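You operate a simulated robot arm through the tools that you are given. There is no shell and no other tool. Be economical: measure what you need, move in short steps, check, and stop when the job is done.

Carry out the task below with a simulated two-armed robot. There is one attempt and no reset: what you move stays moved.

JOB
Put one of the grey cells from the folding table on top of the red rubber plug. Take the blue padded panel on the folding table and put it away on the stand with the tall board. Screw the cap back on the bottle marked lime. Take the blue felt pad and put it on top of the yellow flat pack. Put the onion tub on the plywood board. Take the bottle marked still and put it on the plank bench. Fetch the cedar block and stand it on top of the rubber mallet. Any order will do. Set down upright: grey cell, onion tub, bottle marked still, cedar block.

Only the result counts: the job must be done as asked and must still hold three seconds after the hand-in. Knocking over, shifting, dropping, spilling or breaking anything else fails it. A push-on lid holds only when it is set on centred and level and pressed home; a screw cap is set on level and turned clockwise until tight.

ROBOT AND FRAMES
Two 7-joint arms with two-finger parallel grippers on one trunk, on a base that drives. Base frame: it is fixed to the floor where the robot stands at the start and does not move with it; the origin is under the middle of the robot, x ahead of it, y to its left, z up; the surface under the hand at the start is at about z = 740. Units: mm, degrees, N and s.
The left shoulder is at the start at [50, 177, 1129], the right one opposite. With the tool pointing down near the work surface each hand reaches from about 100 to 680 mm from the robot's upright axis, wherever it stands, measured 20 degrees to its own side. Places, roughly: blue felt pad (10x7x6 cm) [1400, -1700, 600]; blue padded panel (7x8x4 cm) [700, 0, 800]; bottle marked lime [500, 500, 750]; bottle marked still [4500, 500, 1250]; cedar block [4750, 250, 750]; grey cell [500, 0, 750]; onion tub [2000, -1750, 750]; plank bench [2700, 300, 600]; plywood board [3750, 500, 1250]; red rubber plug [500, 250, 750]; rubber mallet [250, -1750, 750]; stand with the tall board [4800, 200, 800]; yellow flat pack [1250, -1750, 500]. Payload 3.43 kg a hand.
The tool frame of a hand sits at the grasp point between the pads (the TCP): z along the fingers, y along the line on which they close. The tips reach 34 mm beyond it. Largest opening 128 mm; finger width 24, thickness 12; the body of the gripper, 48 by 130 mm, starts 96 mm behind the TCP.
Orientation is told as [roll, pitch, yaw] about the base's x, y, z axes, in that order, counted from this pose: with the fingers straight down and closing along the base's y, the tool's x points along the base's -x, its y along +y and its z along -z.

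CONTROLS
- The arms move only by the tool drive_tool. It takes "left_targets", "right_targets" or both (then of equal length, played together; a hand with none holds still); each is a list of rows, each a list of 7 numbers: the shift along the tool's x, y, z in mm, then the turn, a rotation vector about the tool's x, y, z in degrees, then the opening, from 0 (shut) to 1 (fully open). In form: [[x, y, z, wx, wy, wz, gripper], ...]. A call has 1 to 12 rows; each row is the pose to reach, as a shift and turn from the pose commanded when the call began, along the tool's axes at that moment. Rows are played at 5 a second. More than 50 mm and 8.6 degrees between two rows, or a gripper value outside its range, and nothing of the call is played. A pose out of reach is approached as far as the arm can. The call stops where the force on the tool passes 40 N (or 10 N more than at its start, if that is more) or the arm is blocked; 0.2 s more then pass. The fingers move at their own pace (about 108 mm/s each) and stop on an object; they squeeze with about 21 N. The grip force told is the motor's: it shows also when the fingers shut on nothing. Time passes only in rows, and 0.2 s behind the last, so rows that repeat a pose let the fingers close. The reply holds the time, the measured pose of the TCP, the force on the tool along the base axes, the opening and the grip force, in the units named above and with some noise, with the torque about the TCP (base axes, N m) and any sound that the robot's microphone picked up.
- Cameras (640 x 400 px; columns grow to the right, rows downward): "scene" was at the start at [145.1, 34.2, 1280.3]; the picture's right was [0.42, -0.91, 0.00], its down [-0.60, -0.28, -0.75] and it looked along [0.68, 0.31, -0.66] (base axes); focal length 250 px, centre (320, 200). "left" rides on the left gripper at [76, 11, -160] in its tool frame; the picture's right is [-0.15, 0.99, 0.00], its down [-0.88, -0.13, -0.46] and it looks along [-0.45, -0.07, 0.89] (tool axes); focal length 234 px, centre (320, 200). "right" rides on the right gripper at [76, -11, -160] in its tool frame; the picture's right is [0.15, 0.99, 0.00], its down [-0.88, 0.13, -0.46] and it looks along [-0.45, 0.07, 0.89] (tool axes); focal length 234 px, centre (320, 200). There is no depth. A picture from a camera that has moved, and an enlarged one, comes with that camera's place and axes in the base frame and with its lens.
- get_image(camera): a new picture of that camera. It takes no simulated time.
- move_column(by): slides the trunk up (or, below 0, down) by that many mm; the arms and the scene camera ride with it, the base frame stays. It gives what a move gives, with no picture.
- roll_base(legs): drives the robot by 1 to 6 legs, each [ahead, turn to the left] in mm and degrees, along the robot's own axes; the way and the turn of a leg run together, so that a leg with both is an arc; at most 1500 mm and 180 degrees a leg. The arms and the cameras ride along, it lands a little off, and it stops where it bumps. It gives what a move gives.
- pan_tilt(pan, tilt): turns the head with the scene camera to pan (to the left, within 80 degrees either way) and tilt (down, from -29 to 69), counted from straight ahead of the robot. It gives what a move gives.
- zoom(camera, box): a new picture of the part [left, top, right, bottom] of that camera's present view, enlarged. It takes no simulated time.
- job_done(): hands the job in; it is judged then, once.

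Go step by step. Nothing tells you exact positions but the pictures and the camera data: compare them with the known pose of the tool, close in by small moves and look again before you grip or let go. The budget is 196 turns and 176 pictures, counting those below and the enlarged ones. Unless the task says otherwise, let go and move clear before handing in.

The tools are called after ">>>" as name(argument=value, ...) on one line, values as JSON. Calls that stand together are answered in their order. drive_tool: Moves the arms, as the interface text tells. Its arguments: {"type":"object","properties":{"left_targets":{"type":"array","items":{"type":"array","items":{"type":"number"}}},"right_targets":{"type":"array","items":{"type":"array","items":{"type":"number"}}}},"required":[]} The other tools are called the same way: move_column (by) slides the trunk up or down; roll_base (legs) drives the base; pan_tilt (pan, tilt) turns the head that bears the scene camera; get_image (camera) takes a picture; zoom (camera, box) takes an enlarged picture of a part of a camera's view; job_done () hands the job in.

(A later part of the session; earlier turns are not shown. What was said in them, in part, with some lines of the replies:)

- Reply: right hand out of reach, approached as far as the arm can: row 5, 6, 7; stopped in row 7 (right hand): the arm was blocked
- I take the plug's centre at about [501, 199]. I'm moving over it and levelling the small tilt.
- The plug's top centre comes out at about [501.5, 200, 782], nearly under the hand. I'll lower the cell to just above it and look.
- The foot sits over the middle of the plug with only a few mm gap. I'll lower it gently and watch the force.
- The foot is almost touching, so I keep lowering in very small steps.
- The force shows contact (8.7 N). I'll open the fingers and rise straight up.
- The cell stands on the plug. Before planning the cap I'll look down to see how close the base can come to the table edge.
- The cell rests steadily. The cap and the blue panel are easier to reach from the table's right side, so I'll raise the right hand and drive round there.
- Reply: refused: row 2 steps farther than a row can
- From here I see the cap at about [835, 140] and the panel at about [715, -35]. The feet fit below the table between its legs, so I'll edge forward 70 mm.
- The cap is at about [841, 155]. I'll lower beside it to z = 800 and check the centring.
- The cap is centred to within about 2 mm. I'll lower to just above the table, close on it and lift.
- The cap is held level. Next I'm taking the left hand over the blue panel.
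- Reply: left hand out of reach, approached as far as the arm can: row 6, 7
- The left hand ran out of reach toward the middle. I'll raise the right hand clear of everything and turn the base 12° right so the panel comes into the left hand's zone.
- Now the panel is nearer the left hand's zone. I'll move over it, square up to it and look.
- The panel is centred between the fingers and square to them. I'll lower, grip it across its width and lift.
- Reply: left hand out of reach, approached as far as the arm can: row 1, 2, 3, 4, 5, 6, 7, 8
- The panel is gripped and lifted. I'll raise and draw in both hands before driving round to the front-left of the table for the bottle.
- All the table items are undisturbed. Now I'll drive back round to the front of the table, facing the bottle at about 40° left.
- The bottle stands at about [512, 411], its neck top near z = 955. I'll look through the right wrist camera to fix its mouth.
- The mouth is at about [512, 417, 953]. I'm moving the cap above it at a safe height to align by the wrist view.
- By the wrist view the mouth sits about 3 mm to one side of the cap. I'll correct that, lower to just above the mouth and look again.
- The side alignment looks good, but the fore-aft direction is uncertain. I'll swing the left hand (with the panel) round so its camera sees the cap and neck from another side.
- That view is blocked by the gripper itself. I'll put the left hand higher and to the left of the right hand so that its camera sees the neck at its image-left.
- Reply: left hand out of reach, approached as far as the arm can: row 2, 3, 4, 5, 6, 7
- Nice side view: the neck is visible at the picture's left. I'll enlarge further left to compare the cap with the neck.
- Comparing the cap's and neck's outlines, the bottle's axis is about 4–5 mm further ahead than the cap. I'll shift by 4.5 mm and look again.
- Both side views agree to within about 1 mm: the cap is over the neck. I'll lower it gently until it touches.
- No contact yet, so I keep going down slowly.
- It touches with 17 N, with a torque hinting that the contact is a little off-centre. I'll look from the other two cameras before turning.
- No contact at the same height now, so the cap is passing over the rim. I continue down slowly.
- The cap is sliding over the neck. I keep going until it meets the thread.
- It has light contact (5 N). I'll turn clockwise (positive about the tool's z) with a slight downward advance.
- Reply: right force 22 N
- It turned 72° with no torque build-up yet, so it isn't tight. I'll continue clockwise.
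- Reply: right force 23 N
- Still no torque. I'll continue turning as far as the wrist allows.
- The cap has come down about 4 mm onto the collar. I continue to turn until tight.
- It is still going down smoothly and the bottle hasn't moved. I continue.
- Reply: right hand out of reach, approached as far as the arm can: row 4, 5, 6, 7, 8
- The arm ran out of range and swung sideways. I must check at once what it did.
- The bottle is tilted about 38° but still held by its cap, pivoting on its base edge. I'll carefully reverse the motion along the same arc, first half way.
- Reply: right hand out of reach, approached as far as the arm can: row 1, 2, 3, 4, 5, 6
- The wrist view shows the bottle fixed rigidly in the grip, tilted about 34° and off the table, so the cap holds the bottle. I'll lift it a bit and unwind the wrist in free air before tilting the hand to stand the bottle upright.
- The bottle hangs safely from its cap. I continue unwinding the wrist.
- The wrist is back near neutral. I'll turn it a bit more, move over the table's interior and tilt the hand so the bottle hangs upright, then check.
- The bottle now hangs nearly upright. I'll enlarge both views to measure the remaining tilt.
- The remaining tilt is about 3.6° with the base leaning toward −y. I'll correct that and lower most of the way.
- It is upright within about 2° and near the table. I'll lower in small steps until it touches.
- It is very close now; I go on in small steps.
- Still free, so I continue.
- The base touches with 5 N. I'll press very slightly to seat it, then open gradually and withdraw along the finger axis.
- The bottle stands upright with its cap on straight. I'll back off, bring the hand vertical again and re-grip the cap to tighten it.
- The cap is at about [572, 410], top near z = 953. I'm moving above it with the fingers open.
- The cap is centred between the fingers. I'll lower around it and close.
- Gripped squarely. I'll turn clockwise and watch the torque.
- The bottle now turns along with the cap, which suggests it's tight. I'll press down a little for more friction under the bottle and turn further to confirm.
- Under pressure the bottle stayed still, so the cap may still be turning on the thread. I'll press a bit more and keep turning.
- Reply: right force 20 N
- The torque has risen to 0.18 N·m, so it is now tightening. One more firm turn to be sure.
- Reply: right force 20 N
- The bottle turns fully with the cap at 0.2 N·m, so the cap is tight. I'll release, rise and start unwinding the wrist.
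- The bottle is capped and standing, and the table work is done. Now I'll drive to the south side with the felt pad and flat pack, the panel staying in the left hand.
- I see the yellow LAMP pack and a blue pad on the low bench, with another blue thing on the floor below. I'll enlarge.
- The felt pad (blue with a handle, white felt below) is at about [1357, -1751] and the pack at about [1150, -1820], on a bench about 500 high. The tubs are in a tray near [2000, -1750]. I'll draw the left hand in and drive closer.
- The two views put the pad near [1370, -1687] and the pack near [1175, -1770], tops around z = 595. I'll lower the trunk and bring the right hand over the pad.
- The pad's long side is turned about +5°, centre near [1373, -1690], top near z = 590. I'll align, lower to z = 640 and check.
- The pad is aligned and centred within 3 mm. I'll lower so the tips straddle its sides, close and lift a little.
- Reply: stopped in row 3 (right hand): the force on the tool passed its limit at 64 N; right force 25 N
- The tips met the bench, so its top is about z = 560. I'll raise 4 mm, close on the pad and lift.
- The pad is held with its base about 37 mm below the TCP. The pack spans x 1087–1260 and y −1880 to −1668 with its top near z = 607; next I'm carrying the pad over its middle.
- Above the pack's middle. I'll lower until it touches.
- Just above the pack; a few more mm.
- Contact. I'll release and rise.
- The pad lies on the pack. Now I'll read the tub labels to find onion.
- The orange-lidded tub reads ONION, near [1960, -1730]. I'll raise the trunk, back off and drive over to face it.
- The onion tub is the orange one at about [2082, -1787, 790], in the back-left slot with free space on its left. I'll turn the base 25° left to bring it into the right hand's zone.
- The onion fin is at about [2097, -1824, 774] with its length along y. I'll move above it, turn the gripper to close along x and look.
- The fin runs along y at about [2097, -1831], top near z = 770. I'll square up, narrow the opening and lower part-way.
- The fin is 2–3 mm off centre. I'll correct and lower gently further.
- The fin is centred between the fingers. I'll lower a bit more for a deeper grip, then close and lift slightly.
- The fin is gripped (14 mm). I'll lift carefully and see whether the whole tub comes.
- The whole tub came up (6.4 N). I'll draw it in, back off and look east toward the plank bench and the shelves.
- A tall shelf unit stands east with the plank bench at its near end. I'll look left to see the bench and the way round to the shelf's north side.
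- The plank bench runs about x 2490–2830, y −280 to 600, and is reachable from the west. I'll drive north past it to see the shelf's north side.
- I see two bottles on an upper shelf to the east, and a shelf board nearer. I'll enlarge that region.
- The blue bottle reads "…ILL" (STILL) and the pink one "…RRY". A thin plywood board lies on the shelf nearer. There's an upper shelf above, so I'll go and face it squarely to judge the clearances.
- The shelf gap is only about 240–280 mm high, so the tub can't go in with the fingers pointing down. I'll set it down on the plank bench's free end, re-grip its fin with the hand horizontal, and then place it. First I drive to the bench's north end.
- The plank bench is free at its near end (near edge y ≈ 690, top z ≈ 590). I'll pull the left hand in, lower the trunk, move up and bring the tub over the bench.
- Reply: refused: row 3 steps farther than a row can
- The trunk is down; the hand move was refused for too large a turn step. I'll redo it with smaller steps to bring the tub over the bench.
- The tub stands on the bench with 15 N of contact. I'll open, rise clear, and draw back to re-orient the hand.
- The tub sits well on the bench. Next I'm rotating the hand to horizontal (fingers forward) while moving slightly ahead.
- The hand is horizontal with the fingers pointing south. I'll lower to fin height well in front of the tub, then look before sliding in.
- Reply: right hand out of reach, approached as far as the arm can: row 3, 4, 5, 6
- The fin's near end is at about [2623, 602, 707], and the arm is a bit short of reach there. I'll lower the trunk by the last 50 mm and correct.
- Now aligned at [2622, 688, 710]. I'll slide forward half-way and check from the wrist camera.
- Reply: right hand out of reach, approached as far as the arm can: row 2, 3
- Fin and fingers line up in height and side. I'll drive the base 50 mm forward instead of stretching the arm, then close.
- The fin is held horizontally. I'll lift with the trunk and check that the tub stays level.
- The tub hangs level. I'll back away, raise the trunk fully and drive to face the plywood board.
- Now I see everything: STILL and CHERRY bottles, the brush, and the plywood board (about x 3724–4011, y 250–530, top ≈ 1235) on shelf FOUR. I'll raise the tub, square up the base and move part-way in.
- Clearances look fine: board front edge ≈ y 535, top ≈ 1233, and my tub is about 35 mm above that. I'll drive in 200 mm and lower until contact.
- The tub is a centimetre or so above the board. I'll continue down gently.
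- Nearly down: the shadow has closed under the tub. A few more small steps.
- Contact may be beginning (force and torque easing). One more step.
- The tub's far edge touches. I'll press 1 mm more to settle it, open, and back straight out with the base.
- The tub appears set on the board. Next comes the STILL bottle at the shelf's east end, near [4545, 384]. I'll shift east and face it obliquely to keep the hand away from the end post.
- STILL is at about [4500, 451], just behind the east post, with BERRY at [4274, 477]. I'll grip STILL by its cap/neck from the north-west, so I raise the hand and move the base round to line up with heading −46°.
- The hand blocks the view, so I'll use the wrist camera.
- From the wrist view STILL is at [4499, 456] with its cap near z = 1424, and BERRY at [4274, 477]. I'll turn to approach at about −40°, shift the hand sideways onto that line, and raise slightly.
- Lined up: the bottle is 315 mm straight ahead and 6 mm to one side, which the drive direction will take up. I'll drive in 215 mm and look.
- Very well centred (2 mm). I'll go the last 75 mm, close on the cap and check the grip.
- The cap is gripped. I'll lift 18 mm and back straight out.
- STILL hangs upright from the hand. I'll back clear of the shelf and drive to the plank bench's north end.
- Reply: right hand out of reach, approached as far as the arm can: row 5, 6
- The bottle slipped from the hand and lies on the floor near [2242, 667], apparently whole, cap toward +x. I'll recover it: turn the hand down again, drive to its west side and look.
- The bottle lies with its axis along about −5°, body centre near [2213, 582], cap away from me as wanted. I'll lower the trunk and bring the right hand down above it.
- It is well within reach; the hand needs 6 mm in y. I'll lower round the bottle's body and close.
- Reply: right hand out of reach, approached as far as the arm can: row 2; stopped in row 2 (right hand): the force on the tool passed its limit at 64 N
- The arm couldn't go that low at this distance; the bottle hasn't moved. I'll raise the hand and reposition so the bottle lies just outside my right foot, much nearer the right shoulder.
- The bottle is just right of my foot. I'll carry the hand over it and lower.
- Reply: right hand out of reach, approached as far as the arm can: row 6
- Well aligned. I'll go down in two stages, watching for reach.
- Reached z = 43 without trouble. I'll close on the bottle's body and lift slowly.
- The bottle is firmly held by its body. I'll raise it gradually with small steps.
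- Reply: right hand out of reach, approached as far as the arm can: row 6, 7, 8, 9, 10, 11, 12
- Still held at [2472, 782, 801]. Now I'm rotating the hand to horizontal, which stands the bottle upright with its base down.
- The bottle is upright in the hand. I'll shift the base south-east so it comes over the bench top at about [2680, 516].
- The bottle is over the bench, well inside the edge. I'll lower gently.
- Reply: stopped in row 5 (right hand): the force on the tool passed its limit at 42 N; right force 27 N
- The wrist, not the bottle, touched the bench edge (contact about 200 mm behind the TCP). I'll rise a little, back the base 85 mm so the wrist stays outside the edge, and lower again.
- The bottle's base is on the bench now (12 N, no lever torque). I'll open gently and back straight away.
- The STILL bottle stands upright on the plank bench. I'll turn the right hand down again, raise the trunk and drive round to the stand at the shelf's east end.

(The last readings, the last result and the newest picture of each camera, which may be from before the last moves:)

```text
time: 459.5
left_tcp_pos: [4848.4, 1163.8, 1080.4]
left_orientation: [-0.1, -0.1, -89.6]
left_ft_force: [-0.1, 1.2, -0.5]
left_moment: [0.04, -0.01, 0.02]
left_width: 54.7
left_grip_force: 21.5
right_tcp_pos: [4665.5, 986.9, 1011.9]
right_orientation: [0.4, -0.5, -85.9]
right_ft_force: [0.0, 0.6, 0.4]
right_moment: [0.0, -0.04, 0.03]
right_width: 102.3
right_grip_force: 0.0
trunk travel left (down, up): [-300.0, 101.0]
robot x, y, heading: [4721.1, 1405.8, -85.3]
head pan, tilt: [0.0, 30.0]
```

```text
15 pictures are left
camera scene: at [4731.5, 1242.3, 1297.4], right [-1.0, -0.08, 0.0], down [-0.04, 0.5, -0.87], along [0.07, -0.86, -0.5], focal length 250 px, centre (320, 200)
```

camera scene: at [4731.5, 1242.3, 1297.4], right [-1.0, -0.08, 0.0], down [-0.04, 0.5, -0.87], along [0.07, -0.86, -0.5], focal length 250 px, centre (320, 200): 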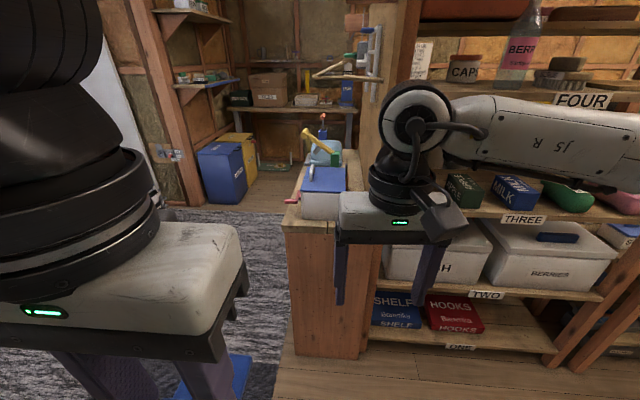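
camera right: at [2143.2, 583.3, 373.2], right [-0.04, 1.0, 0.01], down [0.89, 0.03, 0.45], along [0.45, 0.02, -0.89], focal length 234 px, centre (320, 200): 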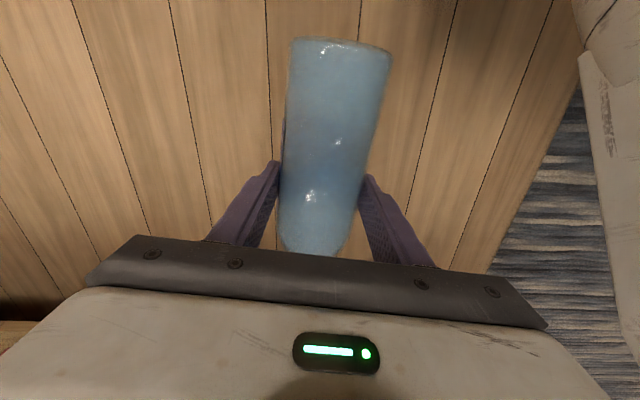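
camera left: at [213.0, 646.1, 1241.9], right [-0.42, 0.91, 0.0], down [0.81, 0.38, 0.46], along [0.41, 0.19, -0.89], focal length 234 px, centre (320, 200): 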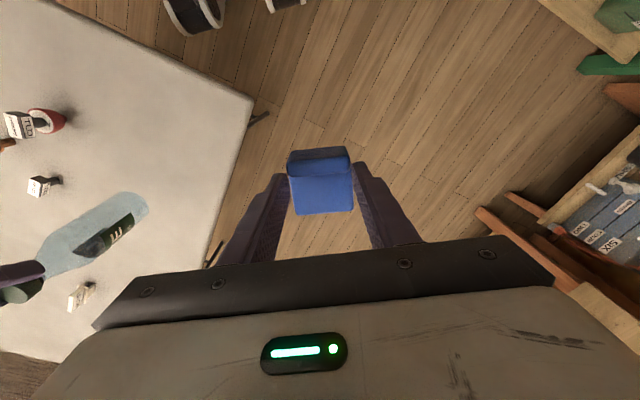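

I see the stand with a white-and-blue box and other things on it. I'll enlarge it.

>>> zoom(camera="scene", box=[270, 50, 400, 250])

```text
2.00 times, centred on (335, 150) of scene
camera zoom: at [4731.5, 1242.3, 1297.4], right [-1.0, -0.08, 0.0], down [-0.04, 0.5, -0.87], along [0.07, -0.86, -0.5], focal length 500 px, centre (290, 300)
```

zoom: 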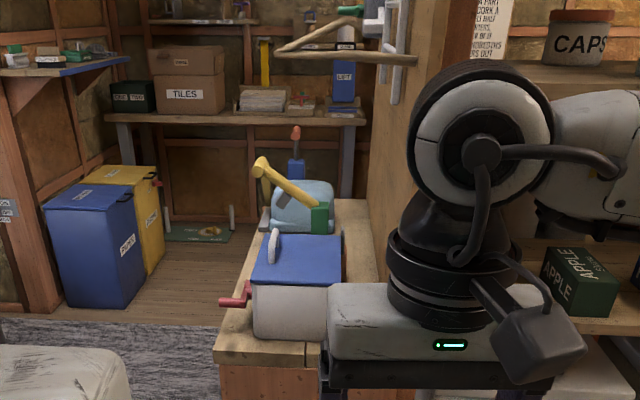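

The stand runs south along the shelf's end, and its contents are best reached from the east. I'll drive round to its east side and face it.

>>> roll_base(legs=[[0, 85.3], [680, 0], [0, -90], [1130, 0], [0, -90]])

>>> pan_tilt(pan=0, tilt=35)

>>> get_image(camera="scene")

```text
time: 480.0
left_tcp_pos: [5163.2, 183.7, 1081.0]
left_orientation: [-0.2, -0.1, 176.9]
left_ft_force: [-0.2, 0.1, 0.5]
left_moment: [0.01, 0.0, 0.0]
left_width: 55.1
left_grip_force: 20.7
right_tcp_pos: [4999.6, 377.3, 1012.1]
right_orientation: [0.4, -0.4, -179.3]
right_ft_force: [0.5, -0.4, -0.3]
right_moment: [0.02, -0.04, -0.02]
right_width: 102.7
right_grip_force: 0.1
trunk travel left (down, up): [-300.0, 101.0]
robot x, y, heading: [5407.3, 297.4, -178.8]
head pan, tilt: [0.0, 30.0]
```

```text
time: 480.6
left_tcp_pos: [5162.2, 185.6, 1080.4]
left_orientation: [0.0, 0.0, 176.9]
left_ft_force: [0.4, 0.2, -0.3]
left_moment: [-0.01, -0.04, 0.0]
left_width: 54.9
left_grip_force: 21.1
right_tcp_pos: [4997.1, 377.3, 1012.6]
right_orientation: [0.4, -0.4, -179.3]
right_ft_force: [-0.6, 0.7, 0.1]
right_moment: [0.01, -0.01, -0.01]
right_width: 102.5
right_grip_force: 0.1
trunk travel left (down, up): [-300.0, 101.0]
robot x, y, heading: [5412.1, 298.8, -179.0]
head pan, tilt: [0.0, 35.0]
```

```text
13 pictures are left
camera scene: at [5250.5, 294.5, 1289.6], right [-0.02, 1.0, 0.0], down [0.57, 0.01, -0.82], along [-0.82, -0.02, -0.57], focal length 250 px, centre (320, 200)
```

scene: 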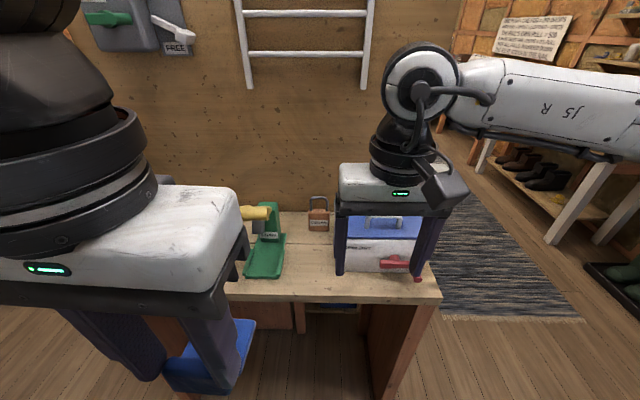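

From here I see the stand's top: a green tool, a brown block with a hoop, and the white box. I'll enlarge to read the labels.

>>> zoom(camera="scene", box=[220, 170, 450, 320])

```text
2.67 times, centred on (335, 245) of scene
camera zoom: at [5250.5, 294.5, 1289.6], right [-0.02, 1.0, 0.0], down [0.57, 0.01, -0.82], along [-0.82, -0.02, -0.57], focal length 667 px, centre (280, 80)
```

zoom: 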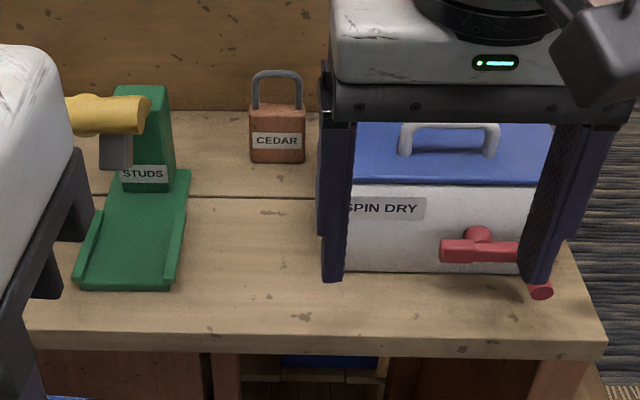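

The brown block reads CEDAR and there is a free patch on the stand in front of it, near [4805, 262] (stand top z ≈ 775). I'll move the base in so the left hand can set the panel there.

>>> roll_base(legs=[[0, -28], [206, 0], [0, 27]])

>>> get_image(camera="left")

```text
time: 485.0
left_tcp_pos: [4974.8, 285.8, 1080.6]
left_orientation: [-0.1, -0.1, 175.8]
left_ft_force: [0.3, -0.1, 0.3]
left_moment: [0.03, 0.01, -0.02]
left_width: 54.7
left_grip_force: 21.7
right_tcp_pos: [4816.9, 480.7, 1012.0]
right_orientation: [0.3, -0.5, 179.5]
right_ft_force: [0.6, -1.5, 0.2]
right_moment: [-0.01, -0.02, -0.03]
right_width: 102.4
right_grip_force: 0.0
trunk travel left (down, up): [-300.0, 101.0]
robot x, y, heading: [5224.0, 395.1, 180.0]
head pan, tilt: [0.0, 35.0]
```

```text
11 pictures are left
camera left: at [5049.9, 269.4, 1241.5], right [-0.22, -0.98, 0.0], down [-0.87, 0.19, 0.46], along [-0.45, 0.1, -0.89], focal length 234 px, centre (320, 200)
```

left: 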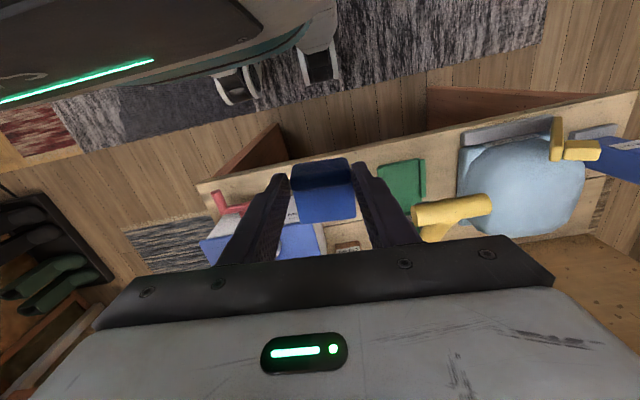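

I'll bring the panel over the free patch at a safe height and look down once more.

>>> drive_tool(left_targets=[[-37, 8, 30, 0, 0, -1, 0], [-74, 16, 60, 0, 0, -2, 0], [-111, 24, 95, 0, 0, -3, 0], [-148, 33, 130, 0, 0, -4.2, 0], [-148, 33, 130, 0, 0, -4.2, 0]])

>>> get_image(camera="left")

```text
refused: row 3 steps farther than a row can; nothing moved
```

```text
10 pictures are left
camera left: at [5049.9, 269.4, 1241.5], right [-0.22, -0.98, 0.0], down [-0.87, 0.19, 0.46], along [-0.45, 0.1, -0.89], focal length 234 px, centre (320, 200)
```

left: 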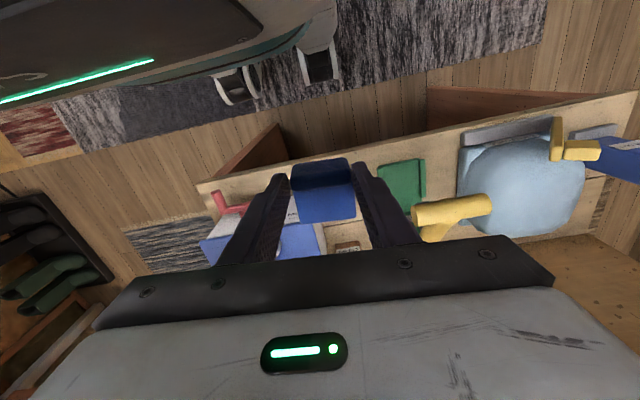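

A step was too large; I'll repeat with smaller steps and only then take a picture.

>>> drive_tool(left_targets=[[-30, 7, 26, 0, 0, -1, 0], [-60, 14, 52, 0, 0, -2, 0], [-90, 21, 78, 0, 0, -3, 0], [-120, 28, 104, 0, 0, -4.2, 0], [-148, 33, 130, 0, 0, -4.2, 0], [-148, 33, 130, 0, 0, -4.2, 0]])

```text
time: 486.4
left_tcp_pos: [4824.3, 263.8, 952.9]
left_orientation: [0.0, -0.1, 179.8]
left_ft_force: [-0.6, 0.9, -0.1]
left_moment: [-0.02, -0.02, 0.02]
left_width: 54.8
left_grip_force: 21.1
right_tcp_pos: [4815.9, 481.3, 1013.2]
right_orientation: [0.3, -0.5, 179.5]
right_ft_force: [0.8, -0.1, -1.0]
right_moment: [-0.02, 0.03, 0.03]
right_width: 102.4
right_grip_force: 0.0
trunk travel left (down, up): [-300.0, 101.0]
robot x, y, heading: [5225.8, 393.5, 180.1]
head pan, tilt: [0.0, 35.0]
```

>>> get_image(camera="left")

```text
9 pictures are left
camera left: at [4899.3, 253.3, 1112.4], right [-0.15, -0.99, 0.0], down [-0.88, 0.13, 0.46], along [-0.45, 0.07, -0.89], focal length 234 px, centre (320, 200)
```

left: 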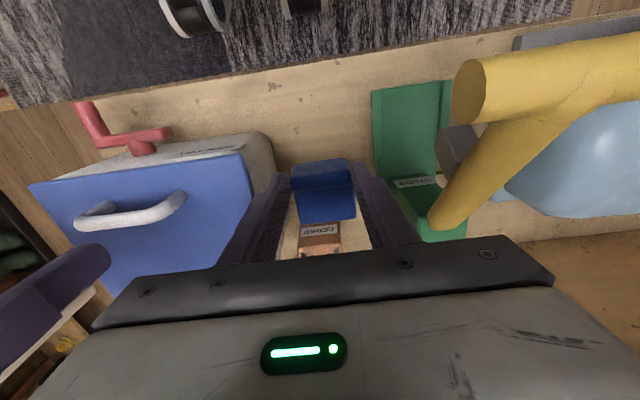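

The stand's front edge is at x ≈ 4910 with top z ≈ 769; the patch is clear. I'll lower the panel.

>>> drive_tool(left_targets=[[0, 0, 40, 0, 0, 0, 0], [0, 0, 80, 0, 0, 0, 0], [0, 0, 110, 0, 0, 0, 0], [0, 0, 126, 0, 0, 0, 0], [0, 0, 126, 0, 0, 0, 0]])

>>> drive_tool(left_targets=[[0, 0, 4, 0, 0, 0, 0], [0, 0, 8, 0, 0, 0, 0], [0, 0, 12, 0, 0, 0, 0], [0, 0, 12, 0, 0, 0, 0]])

```text
time: 487.6
left_tcp_pos: [4830.9, 246.1, 844.7]
left_orientation: [-0.5, -0.6, 179.8]
left_ft_force: [-3.1, 10.8, 27.7]
left_moment: [0.16, 0.28, -0.1]
left_width: 55.3
left_grip_force: 21.4
left hand out of reach, approached as far as the arm can: row 2, 3, 4, 5
right_tcp_pos: [4818.1, 482.4, 1013.6]
right_orientation: [0.4, -0.5, 179.5]
right_ft_force: [0.6, 0.2, 0.2]
right_moment: [0.0, 0.03, 0.0]
right_width: 102.6
right_grip_force: 0.1
trunk travel left (down, up): [-300.0, 101.0]
robot x, y, heading: [5222.0, 394.2, 180.0]
head pan, tilt: [0.0, 35.0]
```

```text
time: 488.6
left_tcp_pos: [4834.3, 240.0, 834.6]
left_orientation: [-0.5, -0.6, 179.7]
left_ft_force: [-3.7, 12.9, 33.2]
left_moment: [-0.33, -0.05, -0.07]
left_width: 55.2
left_grip_force: 21.3
left hand out of reach, approached as far as the arm can: row 2, 3, 4
right_tcp_pos: [4817.7, 482.4, 1012.7]
right_orientation: [0.5, -0.6, 179.5]
right_ft_force: [1.1, 0.9, 0.4]
right_moment: [0.0, 0.02, -0.01]
right_width: 102.4
right_grip_force: 0.0
trunk travel left (down, up): [-300.0, 101.0]
robot x, y, heading: [5229.9, 393.6, 180.0]
head pan, tilt: [0.0, 35.0]
```

There's contact under the panel already (it hangs lower in the fingers than I assumed), and the hand drifted 20 mm in y. I'll look before releasing.

>>> get_image(camera="left")

```text
8 pictures are left
camera left: at [4910.7, 228.9, 994.0], right [-0.15, -0.99, -0.01], down [-0.88, 0.13, 0.47], along [-0.46, 0.08, -0.88], focal length 234 px, centre (320, 200)
```

left: 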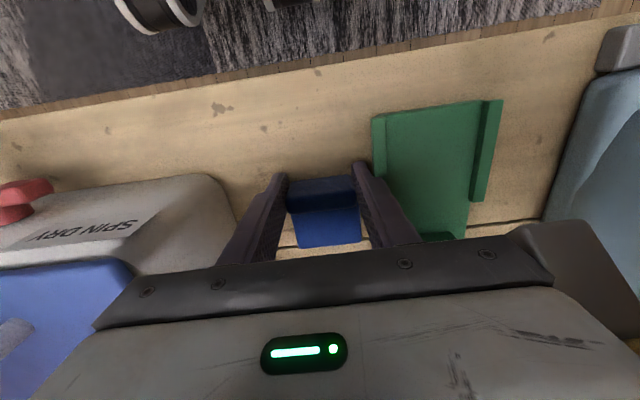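

The panel is down on the stand with the green pan's edge about 10 mm from a finger. I'll unload, open only slightly and rise straight up.

>>> drive_tool(left_targets=[[0, 0, -3, 0, 0, 0, 0], [0, 0, -4, 0, 0, 0, 0.46], [0, 0, -4, 0, 0, 0, 0.51], [0, 0, -4, 0, 0, 0, 0.51], [0, 0, -25, 0, 0, 0, 0.51], [0, 0, -60, 0, 0, 0, 0.51], [0, 0, -100, 0, 0, 0, 0.51], [0, 0, -145, 0, 0, 0, 0.51]])

>>> get_image(camera="left")

```text
time: 490.4
left_tcp_pos: [4837.6, 235.8, 976.4]
left_orientation: [-0.1, 0.0, 179.9]
left_ft_force: [-0.4, 0.3, 0.6]
left_moment: [0.0, 0.01, -0.02]
left_width: 65.6
left_grip_force: 0.1
right_tcp_pos: [4815.9, 480.7, 1011.9]
right_orientation: [0.4, -0.5, 179.6]
right_ft_force: [0.6, -0.2, -0.4]
right_moment: [-0.02, -0.03, -0.01]
right_width: 102.3
right_grip_force: 0.1
trunk travel left (down, up): [-300.0, 101.0]
robot x, y, heading: [5224.3, 393.6, 180.2]
head pan, tilt: [0.0, 35.0]
```

```text
7 pictures are left
camera left: at [4912.0, 225.8, 1136.1], right [-0.15, -0.99, 0.0], down [-0.88, 0.13, 0.46], along [-0.45, 0.07, -0.89], focal length 234 px, centre (320, 200)
```

left: 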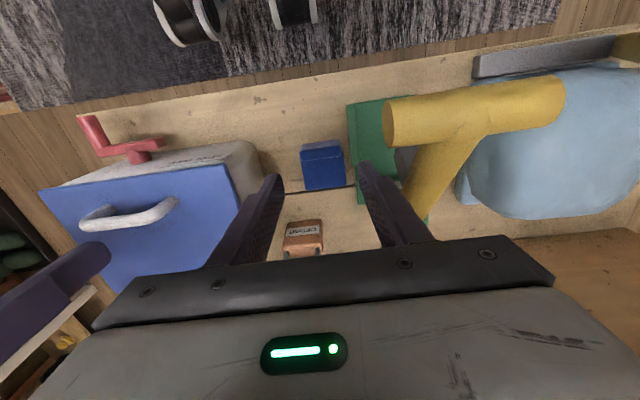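

The panel stands on the stand. The cedar block is at about [4696, 286]; I'll use the left hand, moving above it with a moderate opening.

>>> drive_tool(left_targets=[[-36, -13, 0, 0, 0, 0, 0.62], [-72, -26, 0, 0, 0, 0, 0.62], [-108, -39, 0, 0, 0, 0, 0.62], [-142, -51, 0, 0, 0, 0, 0.62], [-142, -51, 30, 0, 0, 0, 0.62], [-142, -51, 30, 0, 0, 0, 0.62]])

>>> get_image(camera="left")

```text
time: 491.8
left_tcp_pos: [4738.8, 233.5, 957.7]
left_orientation: [-0.1, 0.0, 179.9]
left_ft_force: [0.1, 0.2, -0.4]
left_moment: [-0.02, -0.01, -0.01]
left_width: 79.2
left_grip_force: 0.1
left hand out of reach, approached as far as the arm can: row 2, 3, 4, 5, 6
right_tcp_pos: [4815.8, 481.0, 1012.4]
right_orientation: [0.4, -0.5, 179.5]
right_ft_force: [-0.6, 0.2, -0.1]
right_moment: [0.0, -0.02, -0.02]
right_width: 102.4
right_grip_force: 0.0
trunk travel left (down, up): [-300.0, 101.0]
robot x, y, heading: [5222.1, 394.1, 179.7]
head pan, tilt: [0.0, 35.0]
```

```text
6 pictures are left
camera left: at [4813.7, 222.0, 1118.4], right [-0.15, -0.99, 0.0], down [-0.88, 0.13, 0.46], along [-0.45, 0.07, -0.89], focal length 234 px, centre (320, 200)
```

left: 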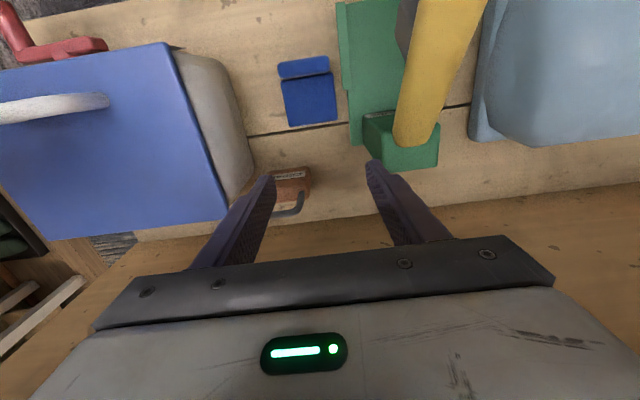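

The left arm can't reach that far inward; turning the base 12° right will bring the block into its zone. I'll raise the hand first, turn, and then move over the block.

>>> drive_tool(left_targets=[[0, 0, -40, 0, 0, 0, 0.62], [0, 0, -75, 0, 0, 0, 0.62]])

>>> roll_base(legs=[[0, -13]])

```text
time: 492.4
left_tcp_pos: [4740.8, 231.5, 1031.2]
left_orientation: [-0.2, -0.2, 179.9]
left_ft_force: [-0.4, 0.8, 0.7]
left_moment: [0.0, 0.01, 0.01]
left_width: 79.5
left_grip_force: 0.0
right_tcp_pos: [4816.0, 481.0, 1012.8]
right_orientation: [0.3, -0.5, 179.4]
right_ft_force: [0.4, 0.0, 0.2]
right_moment: [-0.01, -0.01, -0.01]
right_width: 102.3
right_grip_force: 0.0
trunk travel left (down, up): [-300.0, 101.0]
robot x, y, heading: [5223.8, 394.8, 180.0]
head pan, tilt: [0.0, 35.0]
```

```text
time: 493.6
left_tcp_pos: [4714.5, 344.4, 1031.5]
left_orientation: [0.0, -0.1, 166.9]
left_ft_force: [0.7, 0.0, 0.7]
left_moment: [-0.01, -0.02, 0.02]
left_width: 79.5
left_grip_force: 0.1
right_tcp_pos: [4846.0, 571.3, 1011.2]
right_orientation: [0.3, -0.3, 166.5]
right_ft_force: [-0.4, -0.6, -0.2]
right_moment: [-0.06, 0.01, 0.01]
right_width: 102.3
right_grip_force: 0.1
trunk travel left (down, up): [-300.0, 101.0]
robot x, y, heading: [5227.4, 392.3, 167.3]
head pan, tilt: [0.0, 35.0]
```

Now I move over the block, square the hand to it and lower part-way.

>>> drive_tool(left_targets=[[-1, 20, 0, 0, 0, -5, 0.62], [-3, 42, 0, 0, 0, -9, 0.62], [-4.4, 62.6, 0, 0, 0, -13.1, 0.62], [-4.4, 62.6, 40, 0, 0, -13.1, 0.62], [-4.4, 62.6, 85, 0, 0, -13.1, 0.62], [-4.4, 62.6, 85, 0, 0, -13.1, 0.62]])

>>> get_image(camera="left")

```text
time: 495.1
left_tcp_pos: [4699.2, 286.9, 953.7]
left_orientation: [-0.7, -0.8, 180.0]
left_ft_force: [9.8, -6.4, 19.0]
left_moment: [0.58, -0.52, -0.55]
left_width: 76.0
left_grip_force: 0.0
right_tcp_pos: [4848.1, 569.3, 1012.9]
right_orientation: [0.4, -0.5, 166.6]
right_ft_force: [-0.3, 0.3, 0.2]
right_moment: [0.03, 0.0, 0.02]
right_width: 102.3
right_grip_force: 0.0
trunk travel left (down, up): [-300.0, 101.0]
robot x, y, heading: [5224.8, 393.7, 166.6]
head pan, tilt: [0.0, 35.0]
stopped in row 6 (left hand): the force on the tool passed its limit at 44 N (the readings are from after the stop); the commanded pose is now the measured one
```

```text
5 pictures are left
camera left: at [4775.6, 274.2, 1112.8], right [-0.15, -0.99, -0.01], down [-0.87, 0.13, 0.47], along [-0.46, 0.08, -0.88], focal length 234 px, centre (320, 200)
```

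left: 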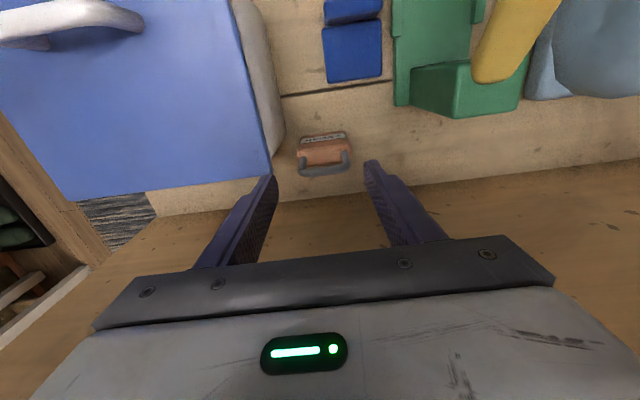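

A finger met the lid edge of the box beside the block (pressed down only). I'll rise and turn the hand 90° so the fingers close along x, front and back of the block, clear of the box.

>>> drive_tool(left_targets=[[0, 0, -40, 0, 0, 0, 0.62], [0, 0, -65, 0.3, 0.5, 8, 0.62], [-2, -1, -65, 0.7, 0.8, 16, 0.62], [-5, -1, -65, 0.7, 0.8, 24, 0.62], [-7, -1, -65, 0.7, 0.8, 32, 0.62], [-7, -1, -65, 0.7, 0.8, 40, 0.62], [-7, -1, -65, 0.7, 0.8, 48, 0.62], [-7, -1, -65, 0.7, 0.8, 56, 0.62], [-7, -1, -65, 0.7, 0.8, 64, 0.62], [-7, -1, -65, 0.7, 0.8, 72, 0.62], [-7, -1, -65, 0.7, 0.8, 80, 0.62], [-7, -1, -65, 0.7, 0.8, 88, 0.62]])

```text
time: 497.7
left_tcp_pos: [4689.0, 285.9, 1015.2]
left_orientation: [-0.2, -0.6, 91.9]
left_ft_force: [0.2, -0.4, -0.4]
left_moment: [-0.03, 0.02, 0.01]
left_width: 79.5
left_grip_force: 0.0
right_tcp_pos: [4845.8, 570.8, 1012.5]
right_orientation: [0.3, -0.4, 166.5]
right_ft_force: [-0.5, -0.2, 0.2]
right_moment: [-0.01, -0.04, -0.03]
right_width: 102.3
right_grip_force: 0.0
trunk travel left (down, up): [-300.0, 101.0]
robot x, y, heading: [5225.9, 399.0, 167.0]
head pan, tilt: [0.0, 35.0]
```

Turned to yaw 92°. I'll lower to z ≈ 905 and check the alignment.

>>> drive_tool(left_targets=[[0, 0, 40, 0.2, 0.5, 0, 0.62], [0, 0, 80, 0.2, 0.5, 0, 0.62], [0, 0, 110, 0.2, 0.5, 0, 0.62], [0, 0, 110, 0.2, 0.5, 0, 0.62]])

>>> get_image(camera="left")

```text
time: 498.7
left_tcp_pos: [4692.7, 288.5, 903.5]
left_orientation: [-0.5, 0.0, 92.1]
left_ft_force: [-0.8, 0.5, 0.0]
left_moment: [-0.03, 0.01, 0.0]
left_width: 79.6
left_grip_force: 0.0
right_tcp_pos: [4846.0, 570.3, 1011.9]
right_orientation: [0.4, -0.5, 166.5]
right_ft_force: [0.4, 0.3, -0.2]
right_moment: [-0.02, 0.01, -0.03]
right_width: 102.4
right_grip_force: 0.1
trunk travel left (down, up): [-300.0, 101.0]
robot x, y, heading: [5223.2, 389.3, 166.9]
head pan, tilt: [0.0, 35.0]
```

```text
4 pictures are left
camera left: at [4682.0, 213.3, 1063.7], right [-0.99, 0.11, -0.01], down [0.1, 0.88, 0.46], along [0.06, 0.45, -0.89], focal length 234 px, centre (320, 200)
```

left: 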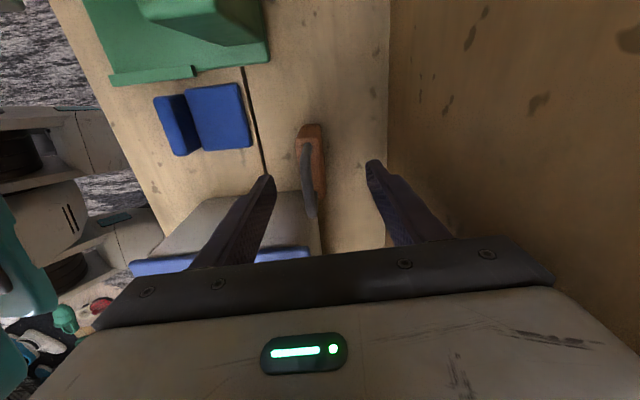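

The block is about 10 mm to one side. I'll shift, lower around it, grip and lift.

>>> drive_tool(left_targets=[[2, -5, 10, 0, 0, 0, 0.62], [4, -9.5, 30, 0, 0, 0, 0.62], [4, -9.5, 60, 0, 0, 0, 0.62], [4, -9.5, 84, 0, 0, 0, 0.62], [4, -9.5, 84, 0, 0, 0, 0.3], [4, -9.5, 84, 0, 0, 0, 0], [4, -9.5, 84, 0, 0, 0, 0], [4, -9.5, 84, 0, 0, 0, 0], [4, -9.5, 60, 0, 0, 0, 0], [4, -9.5, 20, 0, 0, 0, 0], [4, -9.5, -25, 0, 0, 0, 0]])

```text
time: 499.7
left_tcp_pos: [4698.7, 285.4, 834.8]
left_orientation: [0.1, -0.7, 92.2]
left_ft_force: [5.2, -1.4, 17.2]
left_moment: [-0.21, -0.62, 0.15]
left_width: 41.0
left_grip_force: 2.4
left hand out of reach, approached as far as the arm can: row 4, 5
right_tcp_pos: [4847.2, 570.7, 1011.9]
right_orientation: [0.3, -0.5, 166.5]
right_ft_force: [-0.1, 0.0, -0.2]
right_moment: [0.02, -0.04, -0.02]
right_width: 102.1
right_grip_force: 0.0
trunk travel left (down, up): [-300.0, 101.0]
robot x, y, heading: [5223.9, 392.8, 166.9]
head pan, tilt: [0.0, 35.0]
stopped in row 5 (left hand): the force on the tool passed its limit at 52 N (the readings are from after the stop); the commanded pose is now the measured one
```

The tips reached the stand top (so it is at z ≈ 800). I'll rise 4 mm, close on the block and lift.

>>> drive_tool(left_targets=[[0, 0, -4, 0, 0, 0, 0.3], [0, 0, -4, 0, 0, 0, 0], [0, 0, -4, 0, 0, 0, 0], [0, 0, -4, 0, 0, 0, 0], [0, 0, -4, 0, 0, 0, 0], [0, 0, -30, 0, 0, 0, 0], [0, 0, -70, 0, 0, 0, 0], [0, 0, -115, 0, 0, 0, 0], [0, 0, -160, 0, 0, 0, 0], [0, 0, -200, 0, 0, 0, 0]])

```text
time: 501.9
left_tcp_pos: [4702.0, 281.1, 1034.7]
left_orientation: [0.1, -0.5, 92.2]
left_ft_force: [-0.4, 0.7, -0.9]
left_moment: [-0.03, 0.01, -0.01]
left_width: 21.3
left_grip_force: 21.2
right_tcp_pos: [4847.0, 570.3, 1012.5]
right_orientation: [0.4, -0.5, 166.6]
right_ft_force: [0.5, -0.5, -0.6]
right_moment: [-0.02, -0.02, -0.02]
right_width: 102.2
right_grip_force: 0.0
trunk travel left (down, up): [-300.0, 101.0]
robot x, y, heading: [5225.5, 393.6, 167.0]
head pan, tilt: [0.0, 35.0]
```

The block is gripped (21 mm) and lifted. I'll back away from the stand and drive by the south corridor toward the mallet, checking the pose on the way.

>>> roll_base(legs=[[-300, 0], [0, 88], [1170, 0], [0, -75]])

```text
time: 516.6
left_tcp_pos: [4736.9, -1065.5, 1034.2]
left_orientation: [0.2, -0.4, 106.6]
left_ft_force: [0.3, -1.0, -1.0]
left_moment: [0.01, 0.02, 0.0]
left_width: 21.6
left_grip_force: 21.2
right_tcp_pos: [4805.4, -750.9, 1012.6]
right_orientation: [0.4, -0.4, -179.2]
right_ft_force: [-0.3, -0.1, -0.2]
right_moment: [0.0, 0.03, -0.02]
right_width: 102.5
right_grip_force: 0.1
trunk travel left (down, up): [-300.0, 101.0]
robot x, y, heading: [5221.0, -826.8, -178.8]
head pan, tilt: [0.0, 35.0]
```

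On course in the corridor. I continue west in stages.

>>> roll_base(legs=[[0, -2.2], [1500, 0], [1500, 0]])

```text
time: 531.2
left_tcp_pos: [1776.5, -1069.9, 1034.1]
left_orientation: [0.1, -0.6, 106.6]
left_ft_force: [-1.1, -0.2, -0.9]
left_moment: [-0.02, 0.01, 0.01]
left_width: 21.5
left_grip_force: 21.3
right_tcp_pos: [1845.2, -753.5, 1012.7]
right_orientation: [0.3, -0.4, -179.0]
right_ft_force: [0.8, 0.8, -0.8]
right_moment: [0.03, -0.03, 0.01]
right_width: 102.4
right_grip_force: 0.0
trunk travel left (down, up): [-300.0, 101.0]
robot x, y, heading: [2259.3, -832.4, -178.6]
head pan, tilt: [0.0, 35.0]
```

Next stretch: to x ≈ 80, then face south toward the mallet.

>>> roll_base(legs=[[0, -1.6], [1500, 0], [680, 0], [0, 90]])

>>> pan_tilt(pan=5, tilt=32)

>>> get_image(camera="scene")

```text
time: 546.2
left_tcp_pos: [298.5, -1297.3, 1034.3]
left_orientation: [0.2, -0.5, -166.0]
left_ft_force: [0.9, -0.3, -0.6]
left_moment: [0.01, 0.02, -0.01]
left_width: 21.5
left_grip_force: 20.7
right_tcp_pos: [-13.0, -1215.6, 1012.3]
right_orientation: [0.3, -0.4, -91.5]
right_ft_force: [0.4, -0.3, 0.7]
right_moment: [0.03, 0.0, 0.01]
right_width: 102.2
right_grip_force: 0.1
trunk travel left (down, up): [-300.0, 101.0]
robot x, y, heading: [81.7, -803.9, -91.1]
head pan, tilt: [0.0, 35.0]
```

```text
time: 546.9
left_tcp_pos: [297.6, -1297.8, 1033.8]
left_orientation: [0.2, -0.5, -165.9]
left_ft_force: [0.5, 0.8, -0.3]
left_moment: [0.05, 0.02, -0.03]
left_width: 21.4
left_grip_force: 21.3
right_tcp_pos: [-15.4, -1215.5, 1013.6]
right_orientation: [0.3, -0.5, -91.5]
right_ft_force: [-0.9, -0.5, -0.2]
right_moment: [0.0, -0.01, 0.01]
right_width: 102.5
right_grip_force: 0.1
trunk travel left (down, up): [-300.0, 101.0]
robot x, y, heading: [84.4, -808.0, -91.0]
head pan, tilt: [5.0, 32.0]
```

```text
3 pictures are left
camera scene: at [84.1, -967.7, 1294.2], right [-1.0, -0.07, 0.0], down [-0.04, 0.53, -0.85], along [0.06, -0.85, -0.53], focal length 250 px, centre (320, 200)
```

scene: 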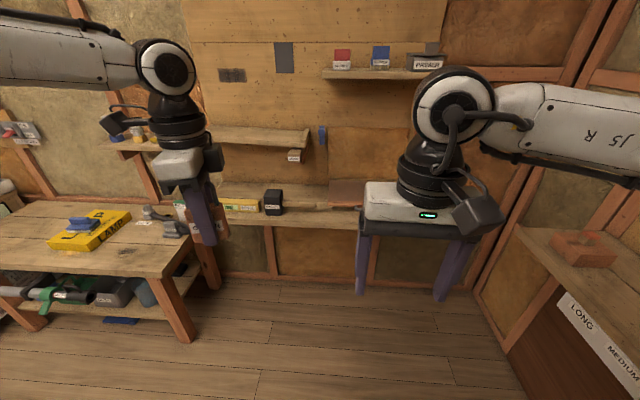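

The black block on the small shelf near [317, -1735] should be the mallet. With few pictures left, I'll take one enlarged view of it and the shelf above.

>>> zoom(camera="scene", box=[200, 115, 350, 235])

```text
3.33 times, centred on (275, 175) of scene
camera zoom: at [84.1, -967.7, 1294.2], right [-1.0, -0.07, 0.0], down [-0.04, 0.53, -0.85], along [0.06, -0.85, -0.53], focal length 834 px, centre (470, 283)
```

zoom: 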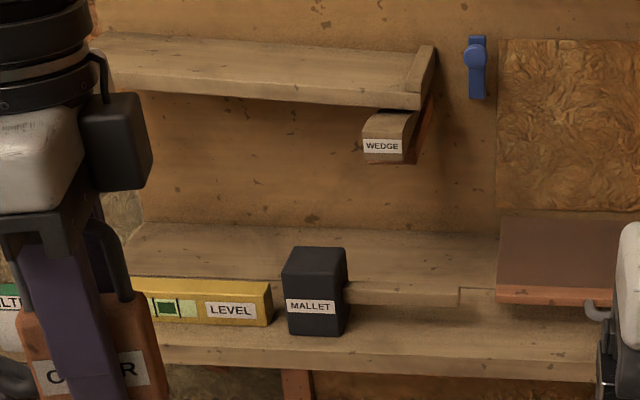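

It is labelled MALLET: head about 60 × 60 mm, top near z = 826, centre near [312, -1752], with an upper shelf starting behind it at y ≈ −1820. I'll drive in 395 mm and turn the left hand so its slim side faces the wall.

>>> roll_base(legs=[[395, 0]])

>>> drive_tool(left_targets=[[0, 0, 0, 0, 0, -8, 0], [0, 0, 0, 0, 0, -16, 0], [0, 0, 0, 0, 0, -24, 0], [0, 0, 0, 0, 0, -32, 0], [0, 0, 0, 0, 0, -40, 0], [0, 0, 0, 0, 0, -48, 0], [0, 0, 0, 0, 0, -56, 0], [0, 0, 0, 0, 0, -64, 0], [0, 0, 0, 0, 0, -72, 0], [0, 0, 0, 0, 0, -76, 0]])

```text
time: 549.3
left_tcp_pos: [288.4, -1696.6, 1034.0]
left_orientation: [0.2, -0.6, -166.0]
left_ft_force: [0.0, 0.1, -1.8]
left_moment: [-0.02, -0.03, 0.01]
left_width: 21.5
left_grip_force: 21.2
right_tcp_pos: [-24.3, -1613.6, 1011.0]
right_orientation: [0.3, -0.4, -91.8]
right_ft_force: [-0.4, -0.2, -1.3]
right_moment: [0.04, 0.01, -0.01]
right_width: 102.2
right_grip_force: 0.1
trunk travel left (down, up): [-300.0, 101.0]
robot x, y, heading: [75.9, -1209.1, -91.3]
head pan, tilt: [5.0, 32.0]
```

```text
time: 551.5
left_tcp_pos: [287.8, -1696.2, 1033.9]
left_orientation: [-0.4, -0.4, -90.0]
left_ft_force: [-0.1, 0.1, 0.1]
left_moment: [-0.02, -0.03, -0.01]
left_width: 21.3
left_grip_force: 20.3
right_tcp_pos: [-23.8, -1613.8, 1012.0]
right_orientation: [0.3, -0.5, -91.6]
right_ft_force: [0.3, 0.0, 1.1]
right_moment: [-0.03, -0.02, 0.0]
right_width: 102.3
right_grip_force: 0.0
trunk travel left (down, up): [-300.0, 101.0]
robot x, y, heading: [70.3, -1204.7, -91.5]
head pan, tilt: [5.0, 32.0]
```

Now I bring it in front of the mallet at z ≈ 960 and take a wrist picture to fix the mallet's position.

>>> drive_tool(left_targets=[[0, 12, 35, 0, 0, 0, 0], [0, 22, 74, 0, 0, 0, 0], [0, 22, 74, 0, 0, 0, 0]])

>>> get_image(camera="left")

```text
time: 552.3
left_tcp_pos: [307.4, -1696.7, 958.3]
left_orientation: [-0.4, -0.3, -90.1]
left_ft_force: [-0.8, 0.4, -0.6]
left_moment: [0.03, 0.01, -0.03]
left_width: 21.4
left_grip_force: 20.6
right_tcp_pos: [-25.0, -1613.7, 1011.4]
right_orientation: [0.3, -0.5, -91.8]
right_ft_force: [0.0, 0.4, -1.1]
right_moment: [0.03, 0.03, 0.0]
right_width: 102.3
right_grip_force: 0.1
trunk travel left (down, up): [-300.0, 101.0]
robot x, y, heading: [70.3, -1206.4, -91.2]
head pan, tilt: [5.0, 32.0]
```

```text
1 pictures are left
camera left: at [319.1, -1618.6, 1118.9], right [0.99, -0.15, -0.01], down [-0.13, -0.88, 0.46], along [-0.07, -0.46, -0.89], focal length 234 px, centre (320, 200)
```

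left: 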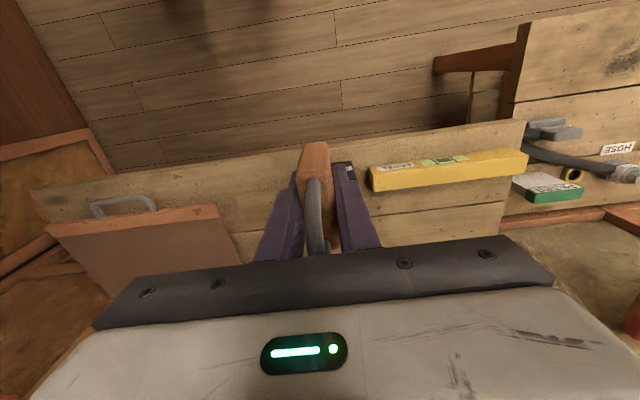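

The mallet is mostly hidden behind the block, but comparing both views puts its head centre at about [324, -1795] with its top near z = 797. I'll move over it at a safe height, then lower.

>>> drive_tool(left_targets=[[-32, 6, 0, 0, 0, 0, 0], [-64, 12, 0, 0, 0, 0, 0], [-96, 17, 0, 0, 0, 0, 0], [-96, 17, 40, 0, 0, 0, 0], [-96, 17, 80, 0, 0, 0, 0], [-96, 17, 102, 0, 0, 0, 0], [-96, 17, 102, 0, 0, 0, 0]])

```text
time: 553.9
left_tcp_pos: [341.3, -1766.3, 870.7]
left_orientation: [-0.5, -0.4, -90.1]
left_ft_force: [0.4, 0.3, 1.2]
left_moment: [0.01, 0.01, 0.02]
left_width: 21.3
left_grip_force: 20.9
left hand out of reach, approached as far as the arm can: row 3, 4, 5, 6, 7
right_tcp_pos: [-23.6, -1614.1, 1012.2]
right_orientation: [0.3, -0.5, -91.7]
right_ft_force: [0.1, -0.6, -0.3]
right_moment: [0.01, -0.03, -0.03]
right_width: 102.6
right_grip_force: 0.0
trunk travel left (down, up): [-300.0, 101.0]
robot x, y, heading: [74.9, -1204.6, -91.2]
head pan, tilt: [5.0, 32.0]
```

The arm ran a little short. I'll draw the hand back 30 mm, bring the base 60 mm closer, and then correct the position.

>>> drive_tool(left_targets=[[15, -8, 0, 0, 0, 0, 0], [33, -16, -5, 0, 0, 0, 0], [33, -16, -5, 0, 0, 0, 0]])

>>> roll_base(legs=[[60, 0]])

```text
time: 554.7
left_tcp_pos: [324.4, -1732.1, 876.3]
left_orientation: [-0.4, -0.2, -90.0]
left_ft_force: [0.4, -0.9, -0.8]
left_moment: [-0.01, 0.0, 0.01]
left_width: 21.1
left_grip_force: 21.3
right_tcp_pos: [-24.0, -1614.0, 1012.8]
right_orientation: [0.3, -0.5, -91.7]
right_ft_force: [0.2, 0.0, 0.3]
right_moment: [0.02, -0.01, -0.02]
right_width: 102.7
right_grip_force: 0.1
trunk travel left (down, up): [-300.0, 101.0]
robot x, y, heading: [70.4, -1205.9, -91.6]
head pan, tilt: [5.0, 32.0]
```

```text
time: 555.7
left_tcp_pos: [323.7, -1792.8, 876.4]
left_orientation: [-0.4, -0.3, -90.0]
left_ft_force: [-0.4, 0.1, 0.6]
left_moment: [0.01, 0.02, -0.02]
left_width: 21.5
left_grip_force: 21.4
right_tcp_pos: [-25.1, -1674.5, 1012.4]
right_orientation: [0.3, -0.4, -91.5]
right_ft_force: [-0.5, -0.1, -0.6]
right_moment: [0.04, 0.02, 0.02]
right_width: 102.5
right_grip_force: 0.1
trunk travel left (down, up): [-300.0, 101.0]
robot x, y, heading: [71.3, -1267.0, -91.1]
head pan, tilt: [5.0, 32.0]
```

Positioned at [324, -1793]. Lowering now in small steps until contact.

>>> drive_tool(left_targets=[[0, 0, 8, 0, 0, 0, 0], [0, 0, 16, 0, 0, 0, 0], [0, 0, 22, 0, 0, 0, 0], [0, 0, 22, 0, 0, 0, 0]])

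>>> drive_tool(left_targets=[[0, 0, 3, 0, 0, 0, 0], [0, 0, 6, 0, 0, 0, 0], [0, 0, 6, 0, 0, 0, 0]])

```text
time: 556.7
left_tcp_pos: [323.2, -1792.4, 855.0]
left_orientation: [-0.5, -0.2, -90.0]
left_ft_force: [-0.3, -0.9, -0.4]
left_moment: [0.04, 0.03, 0.02]
left_width: 21.5
left_grip_force: 21.2
right_tcp_pos: [-26.0, -1673.6, 1012.5]
right_orientation: [0.3, -0.5, -91.7]
right_ft_force: [0.6, -0.3, -0.2]
right_moment: [-0.01, -0.01, -0.04]
right_width: 102.6
right_grip_force: 0.0
trunk travel left (down, up): [-300.0, 101.0]
robot x, y, heading: [73.5, -1265.4, -91.3]
head pan, tilt: [5.0, 32.0]
```

```text
time: 557.5
left_tcp_pos: [323.6, -1791.1, 848.1]
left_orientation: [-0.3, -0.3, -90.0]
left_ft_force: [0.8, 0.1, -0.6]
left_moment: [0.02, 0.0, 0.03]
left_width: 21.5
left_grip_force: 21.6
right_tcp_pos: [-25.5, -1673.3, 1012.3]
right_orientation: [0.3, -0.6, -91.5]
right_ft_force: [0.0, -0.4, 0.0]
right_moment: [-0.01, -0.02, -0.01]
right_width: 102.1
right_grip_force: 0.0
trunk travel left (down, up): [-300.0, 101.0]
robot x, y, heading: [71.2, -1265.8, -91.3]
head pan, tilt: [5.0, 32.0]
```

>>> drive_tool(left_targets=[[0, 0, 2, 0, 0, 0, 0], [0, 0, 4, 0, 0, 0, 0], [0, 0, 4, 0, 0, 0, 0]])

>>> drive_tool(left_targets=[[0, 0, 2, 0, 0, 0, 0], [0, 0, 3, 0, 0, 0, 0], [0, 0, 3, 0, 0, 0, 0]])

```text
time: 558.3
left_tcp_pos: [324.2, -1793.2, 844.9]
left_orientation: [-0.4, -0.2, -90.0]
left_ft_force: [-0.5, 0.2, 0.0]
left_moment: [0.02, 0.0, 0.0]
left_width: 21.4
left_grip_force: 20.9
right_tcp_pos: [-25.2, -1672.4, 1011.9]
right_orientation: [0.3, -0.6, -91.6]
right_ft_force: [0.0, -0.1, 0.2]
right_moment: [0.01, -0.02, -0.02]
right_width: 102.6
right_grip_force: 0.1
trunk travel left (down, up): [-300.0, 101.0]
robot x, y, heading: [69.4, -1269.8, -91.3]
head pan, tilt: [5.0, 32.0]
```

```text
time: 559.1
left_tcp_pos: [323.2, -1792.5, 843.1]
left_orientation: [-0.4, -0.5, -90.0]
left_ft_force: [2.3, 3.0, 17.1]
left_moment: [0.34, -0.34, 0.02]
left_width: 21.5
left_grip_force: 21.7
right_tcp_pos: [-25.0, -1672.2, 1013.0]
right_orientation: [0.4, -0.5, -91.6]
right_ft_force: [-0.3, 0.5, -0.5]
right_moment: [0.02, -0.01, -0.01]
right_width: 102.4
right_grip_force: 0.1
trunk travel left (down, up): [-300.0, 101.0]
robot x, y, heading: [66.8, -1262.6, -91.3]
head pan, tilt: [5.0, 32.0]
```

Contact at z ≈ 843 (17 N), as expected for the mallet's top. I'll use the last picture to confirm before letting go.

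>>> zoom(camera="scene", box=[160, 220, 300, 340])

```text
3.33 times, centred on (230, 280) of scene
camera zoom: at [73.5, -1423.9, 1294.7], right [-1.0, -0.07, 0.0], down [-0.03, 0.53, -0.85], along [0.06, -0.85, -0.53], focal length 834 px, centre (620, -67)
```

zoom: 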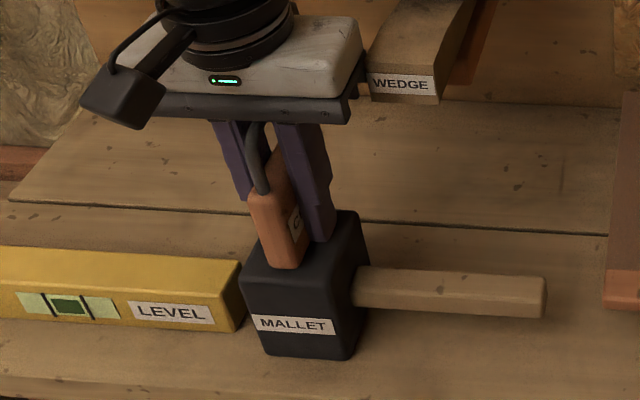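

The cedar block stands on the mallet's head, within its edges. I'll release gently, rise straight up and back away.

>>> drive_tool(left_targets=[[0, 0, -1.2, 0, 0, 0, 0], [0, 0, -1.2, 0, 0, 0, 0.2], [0, 0, -1.2, 0, 0, 0, 0.3], [0, 0, -1.2, 0, 0, 0, 0.35], [0, 0, -1.2, 0, 0, 0, 0.35], [0, 0, -20, 0, 0, 0, 0.35], [0, 0, -40, 0, 0, 0, 0.35], [0, 0, -65, 0, 0, 0, 0.35], [0, 0, -90, 0, 0, 0, 0.35], [0, 0, -115, 0, 0, 0, 0.35], [0, 0, -125, 0, 0, 0, 0.35]])

>>> roll_base(legs=[[-350, 0]])

```text
time: 561.5
left_tcp_pos: [322.5, -1791.0, 967.0]
left_orientation: [-0.5, -0.3, -89.9]
left_ft_force: [-0.1, -0.8, 0.8]
left_moment: [0.02, 0.0, 0.02]
left_width: 44.8
left_grip_force: 0.1
right_tcp_pos: [-24.7, -1671.7, 1012.8]
right_orientation: [0.3, -0.4, -91.6]
right_ft_force: [0.0, 0.2, 0.2]
right_moment: [-0.04, 0.01, 0.01]
right_width: 102.4
right_grip_force: 0.1
trunk travel left (down, up): [-300.0, 101.0]
robot x, y, heading: [73.8, -1264.8, -91.2]
head pan, tilt: [5.0, 32.0]
```

```text
time: 563.8
left_tcp_pos: [333.8, -1440.5, 967.8]
left_orientation: [-0.4, -0.3, -89.5]
left_ft_force: [0.5, 0.3, -0.1]
left_moment: [-0.02, -0.03, -0.03]
left_width: 44.8
left_grip_force: 0.0
right_tcp_pos: [-15.0, -1325.5, 1012.1]
right_orientation: [0.3, -0.6, -91.2]
right_ft_force: [-1.0, -0.5, 1.0]
right_moment: [-0.01, 0.0, -0.01]
right_width: 102.4
right_grip_force: 0.0
trunk travel left (down, up): [-300.0, 101.0]
robot x, y, heading: [75.5, -917.4, -91.1]
head pan, tilt: [5.0, 32.0]
```

Both hands are empty and clear. All seven items are placed, though my pictures ran out before I could look at the block again after letting go. I'm handing the job in.

>>> job_done()

```text
The job is handed in.
```

I handed the job in with all seven tasks done, but two things went wrong on the way: I dropped the bottle marked still on the floor, and I tipped the bottle marked lime on the table.

- **Still bottle:** it slipped from the gripper and fell to the floor. It looked unbroken, so I picked it up and stood it upright on the plank bench.
- **Lime bottle:** the arm ran out of range while I was screwing the cap on and pulled the bottle over to about 34°. I stood it up again about 60 mm from where it was. I then tightened the cap until the bottle turned with it.
- **White box on the stand:** a finger pressed down on the edge of its lid with about 44 N while I was reaching for the cedar block. In the next pictures it did not look moved.
- **Cedar block:** the last picture shows it standing on the mallet head before I let go. I had no pictures left to check it afterwards.
- **Onion tub:** it is on the plywood board, but the hand hid most of it when I checked after letting go.

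The grey cell, blue panel and felt pad went on cleanly, and I saw each in place after letting go.
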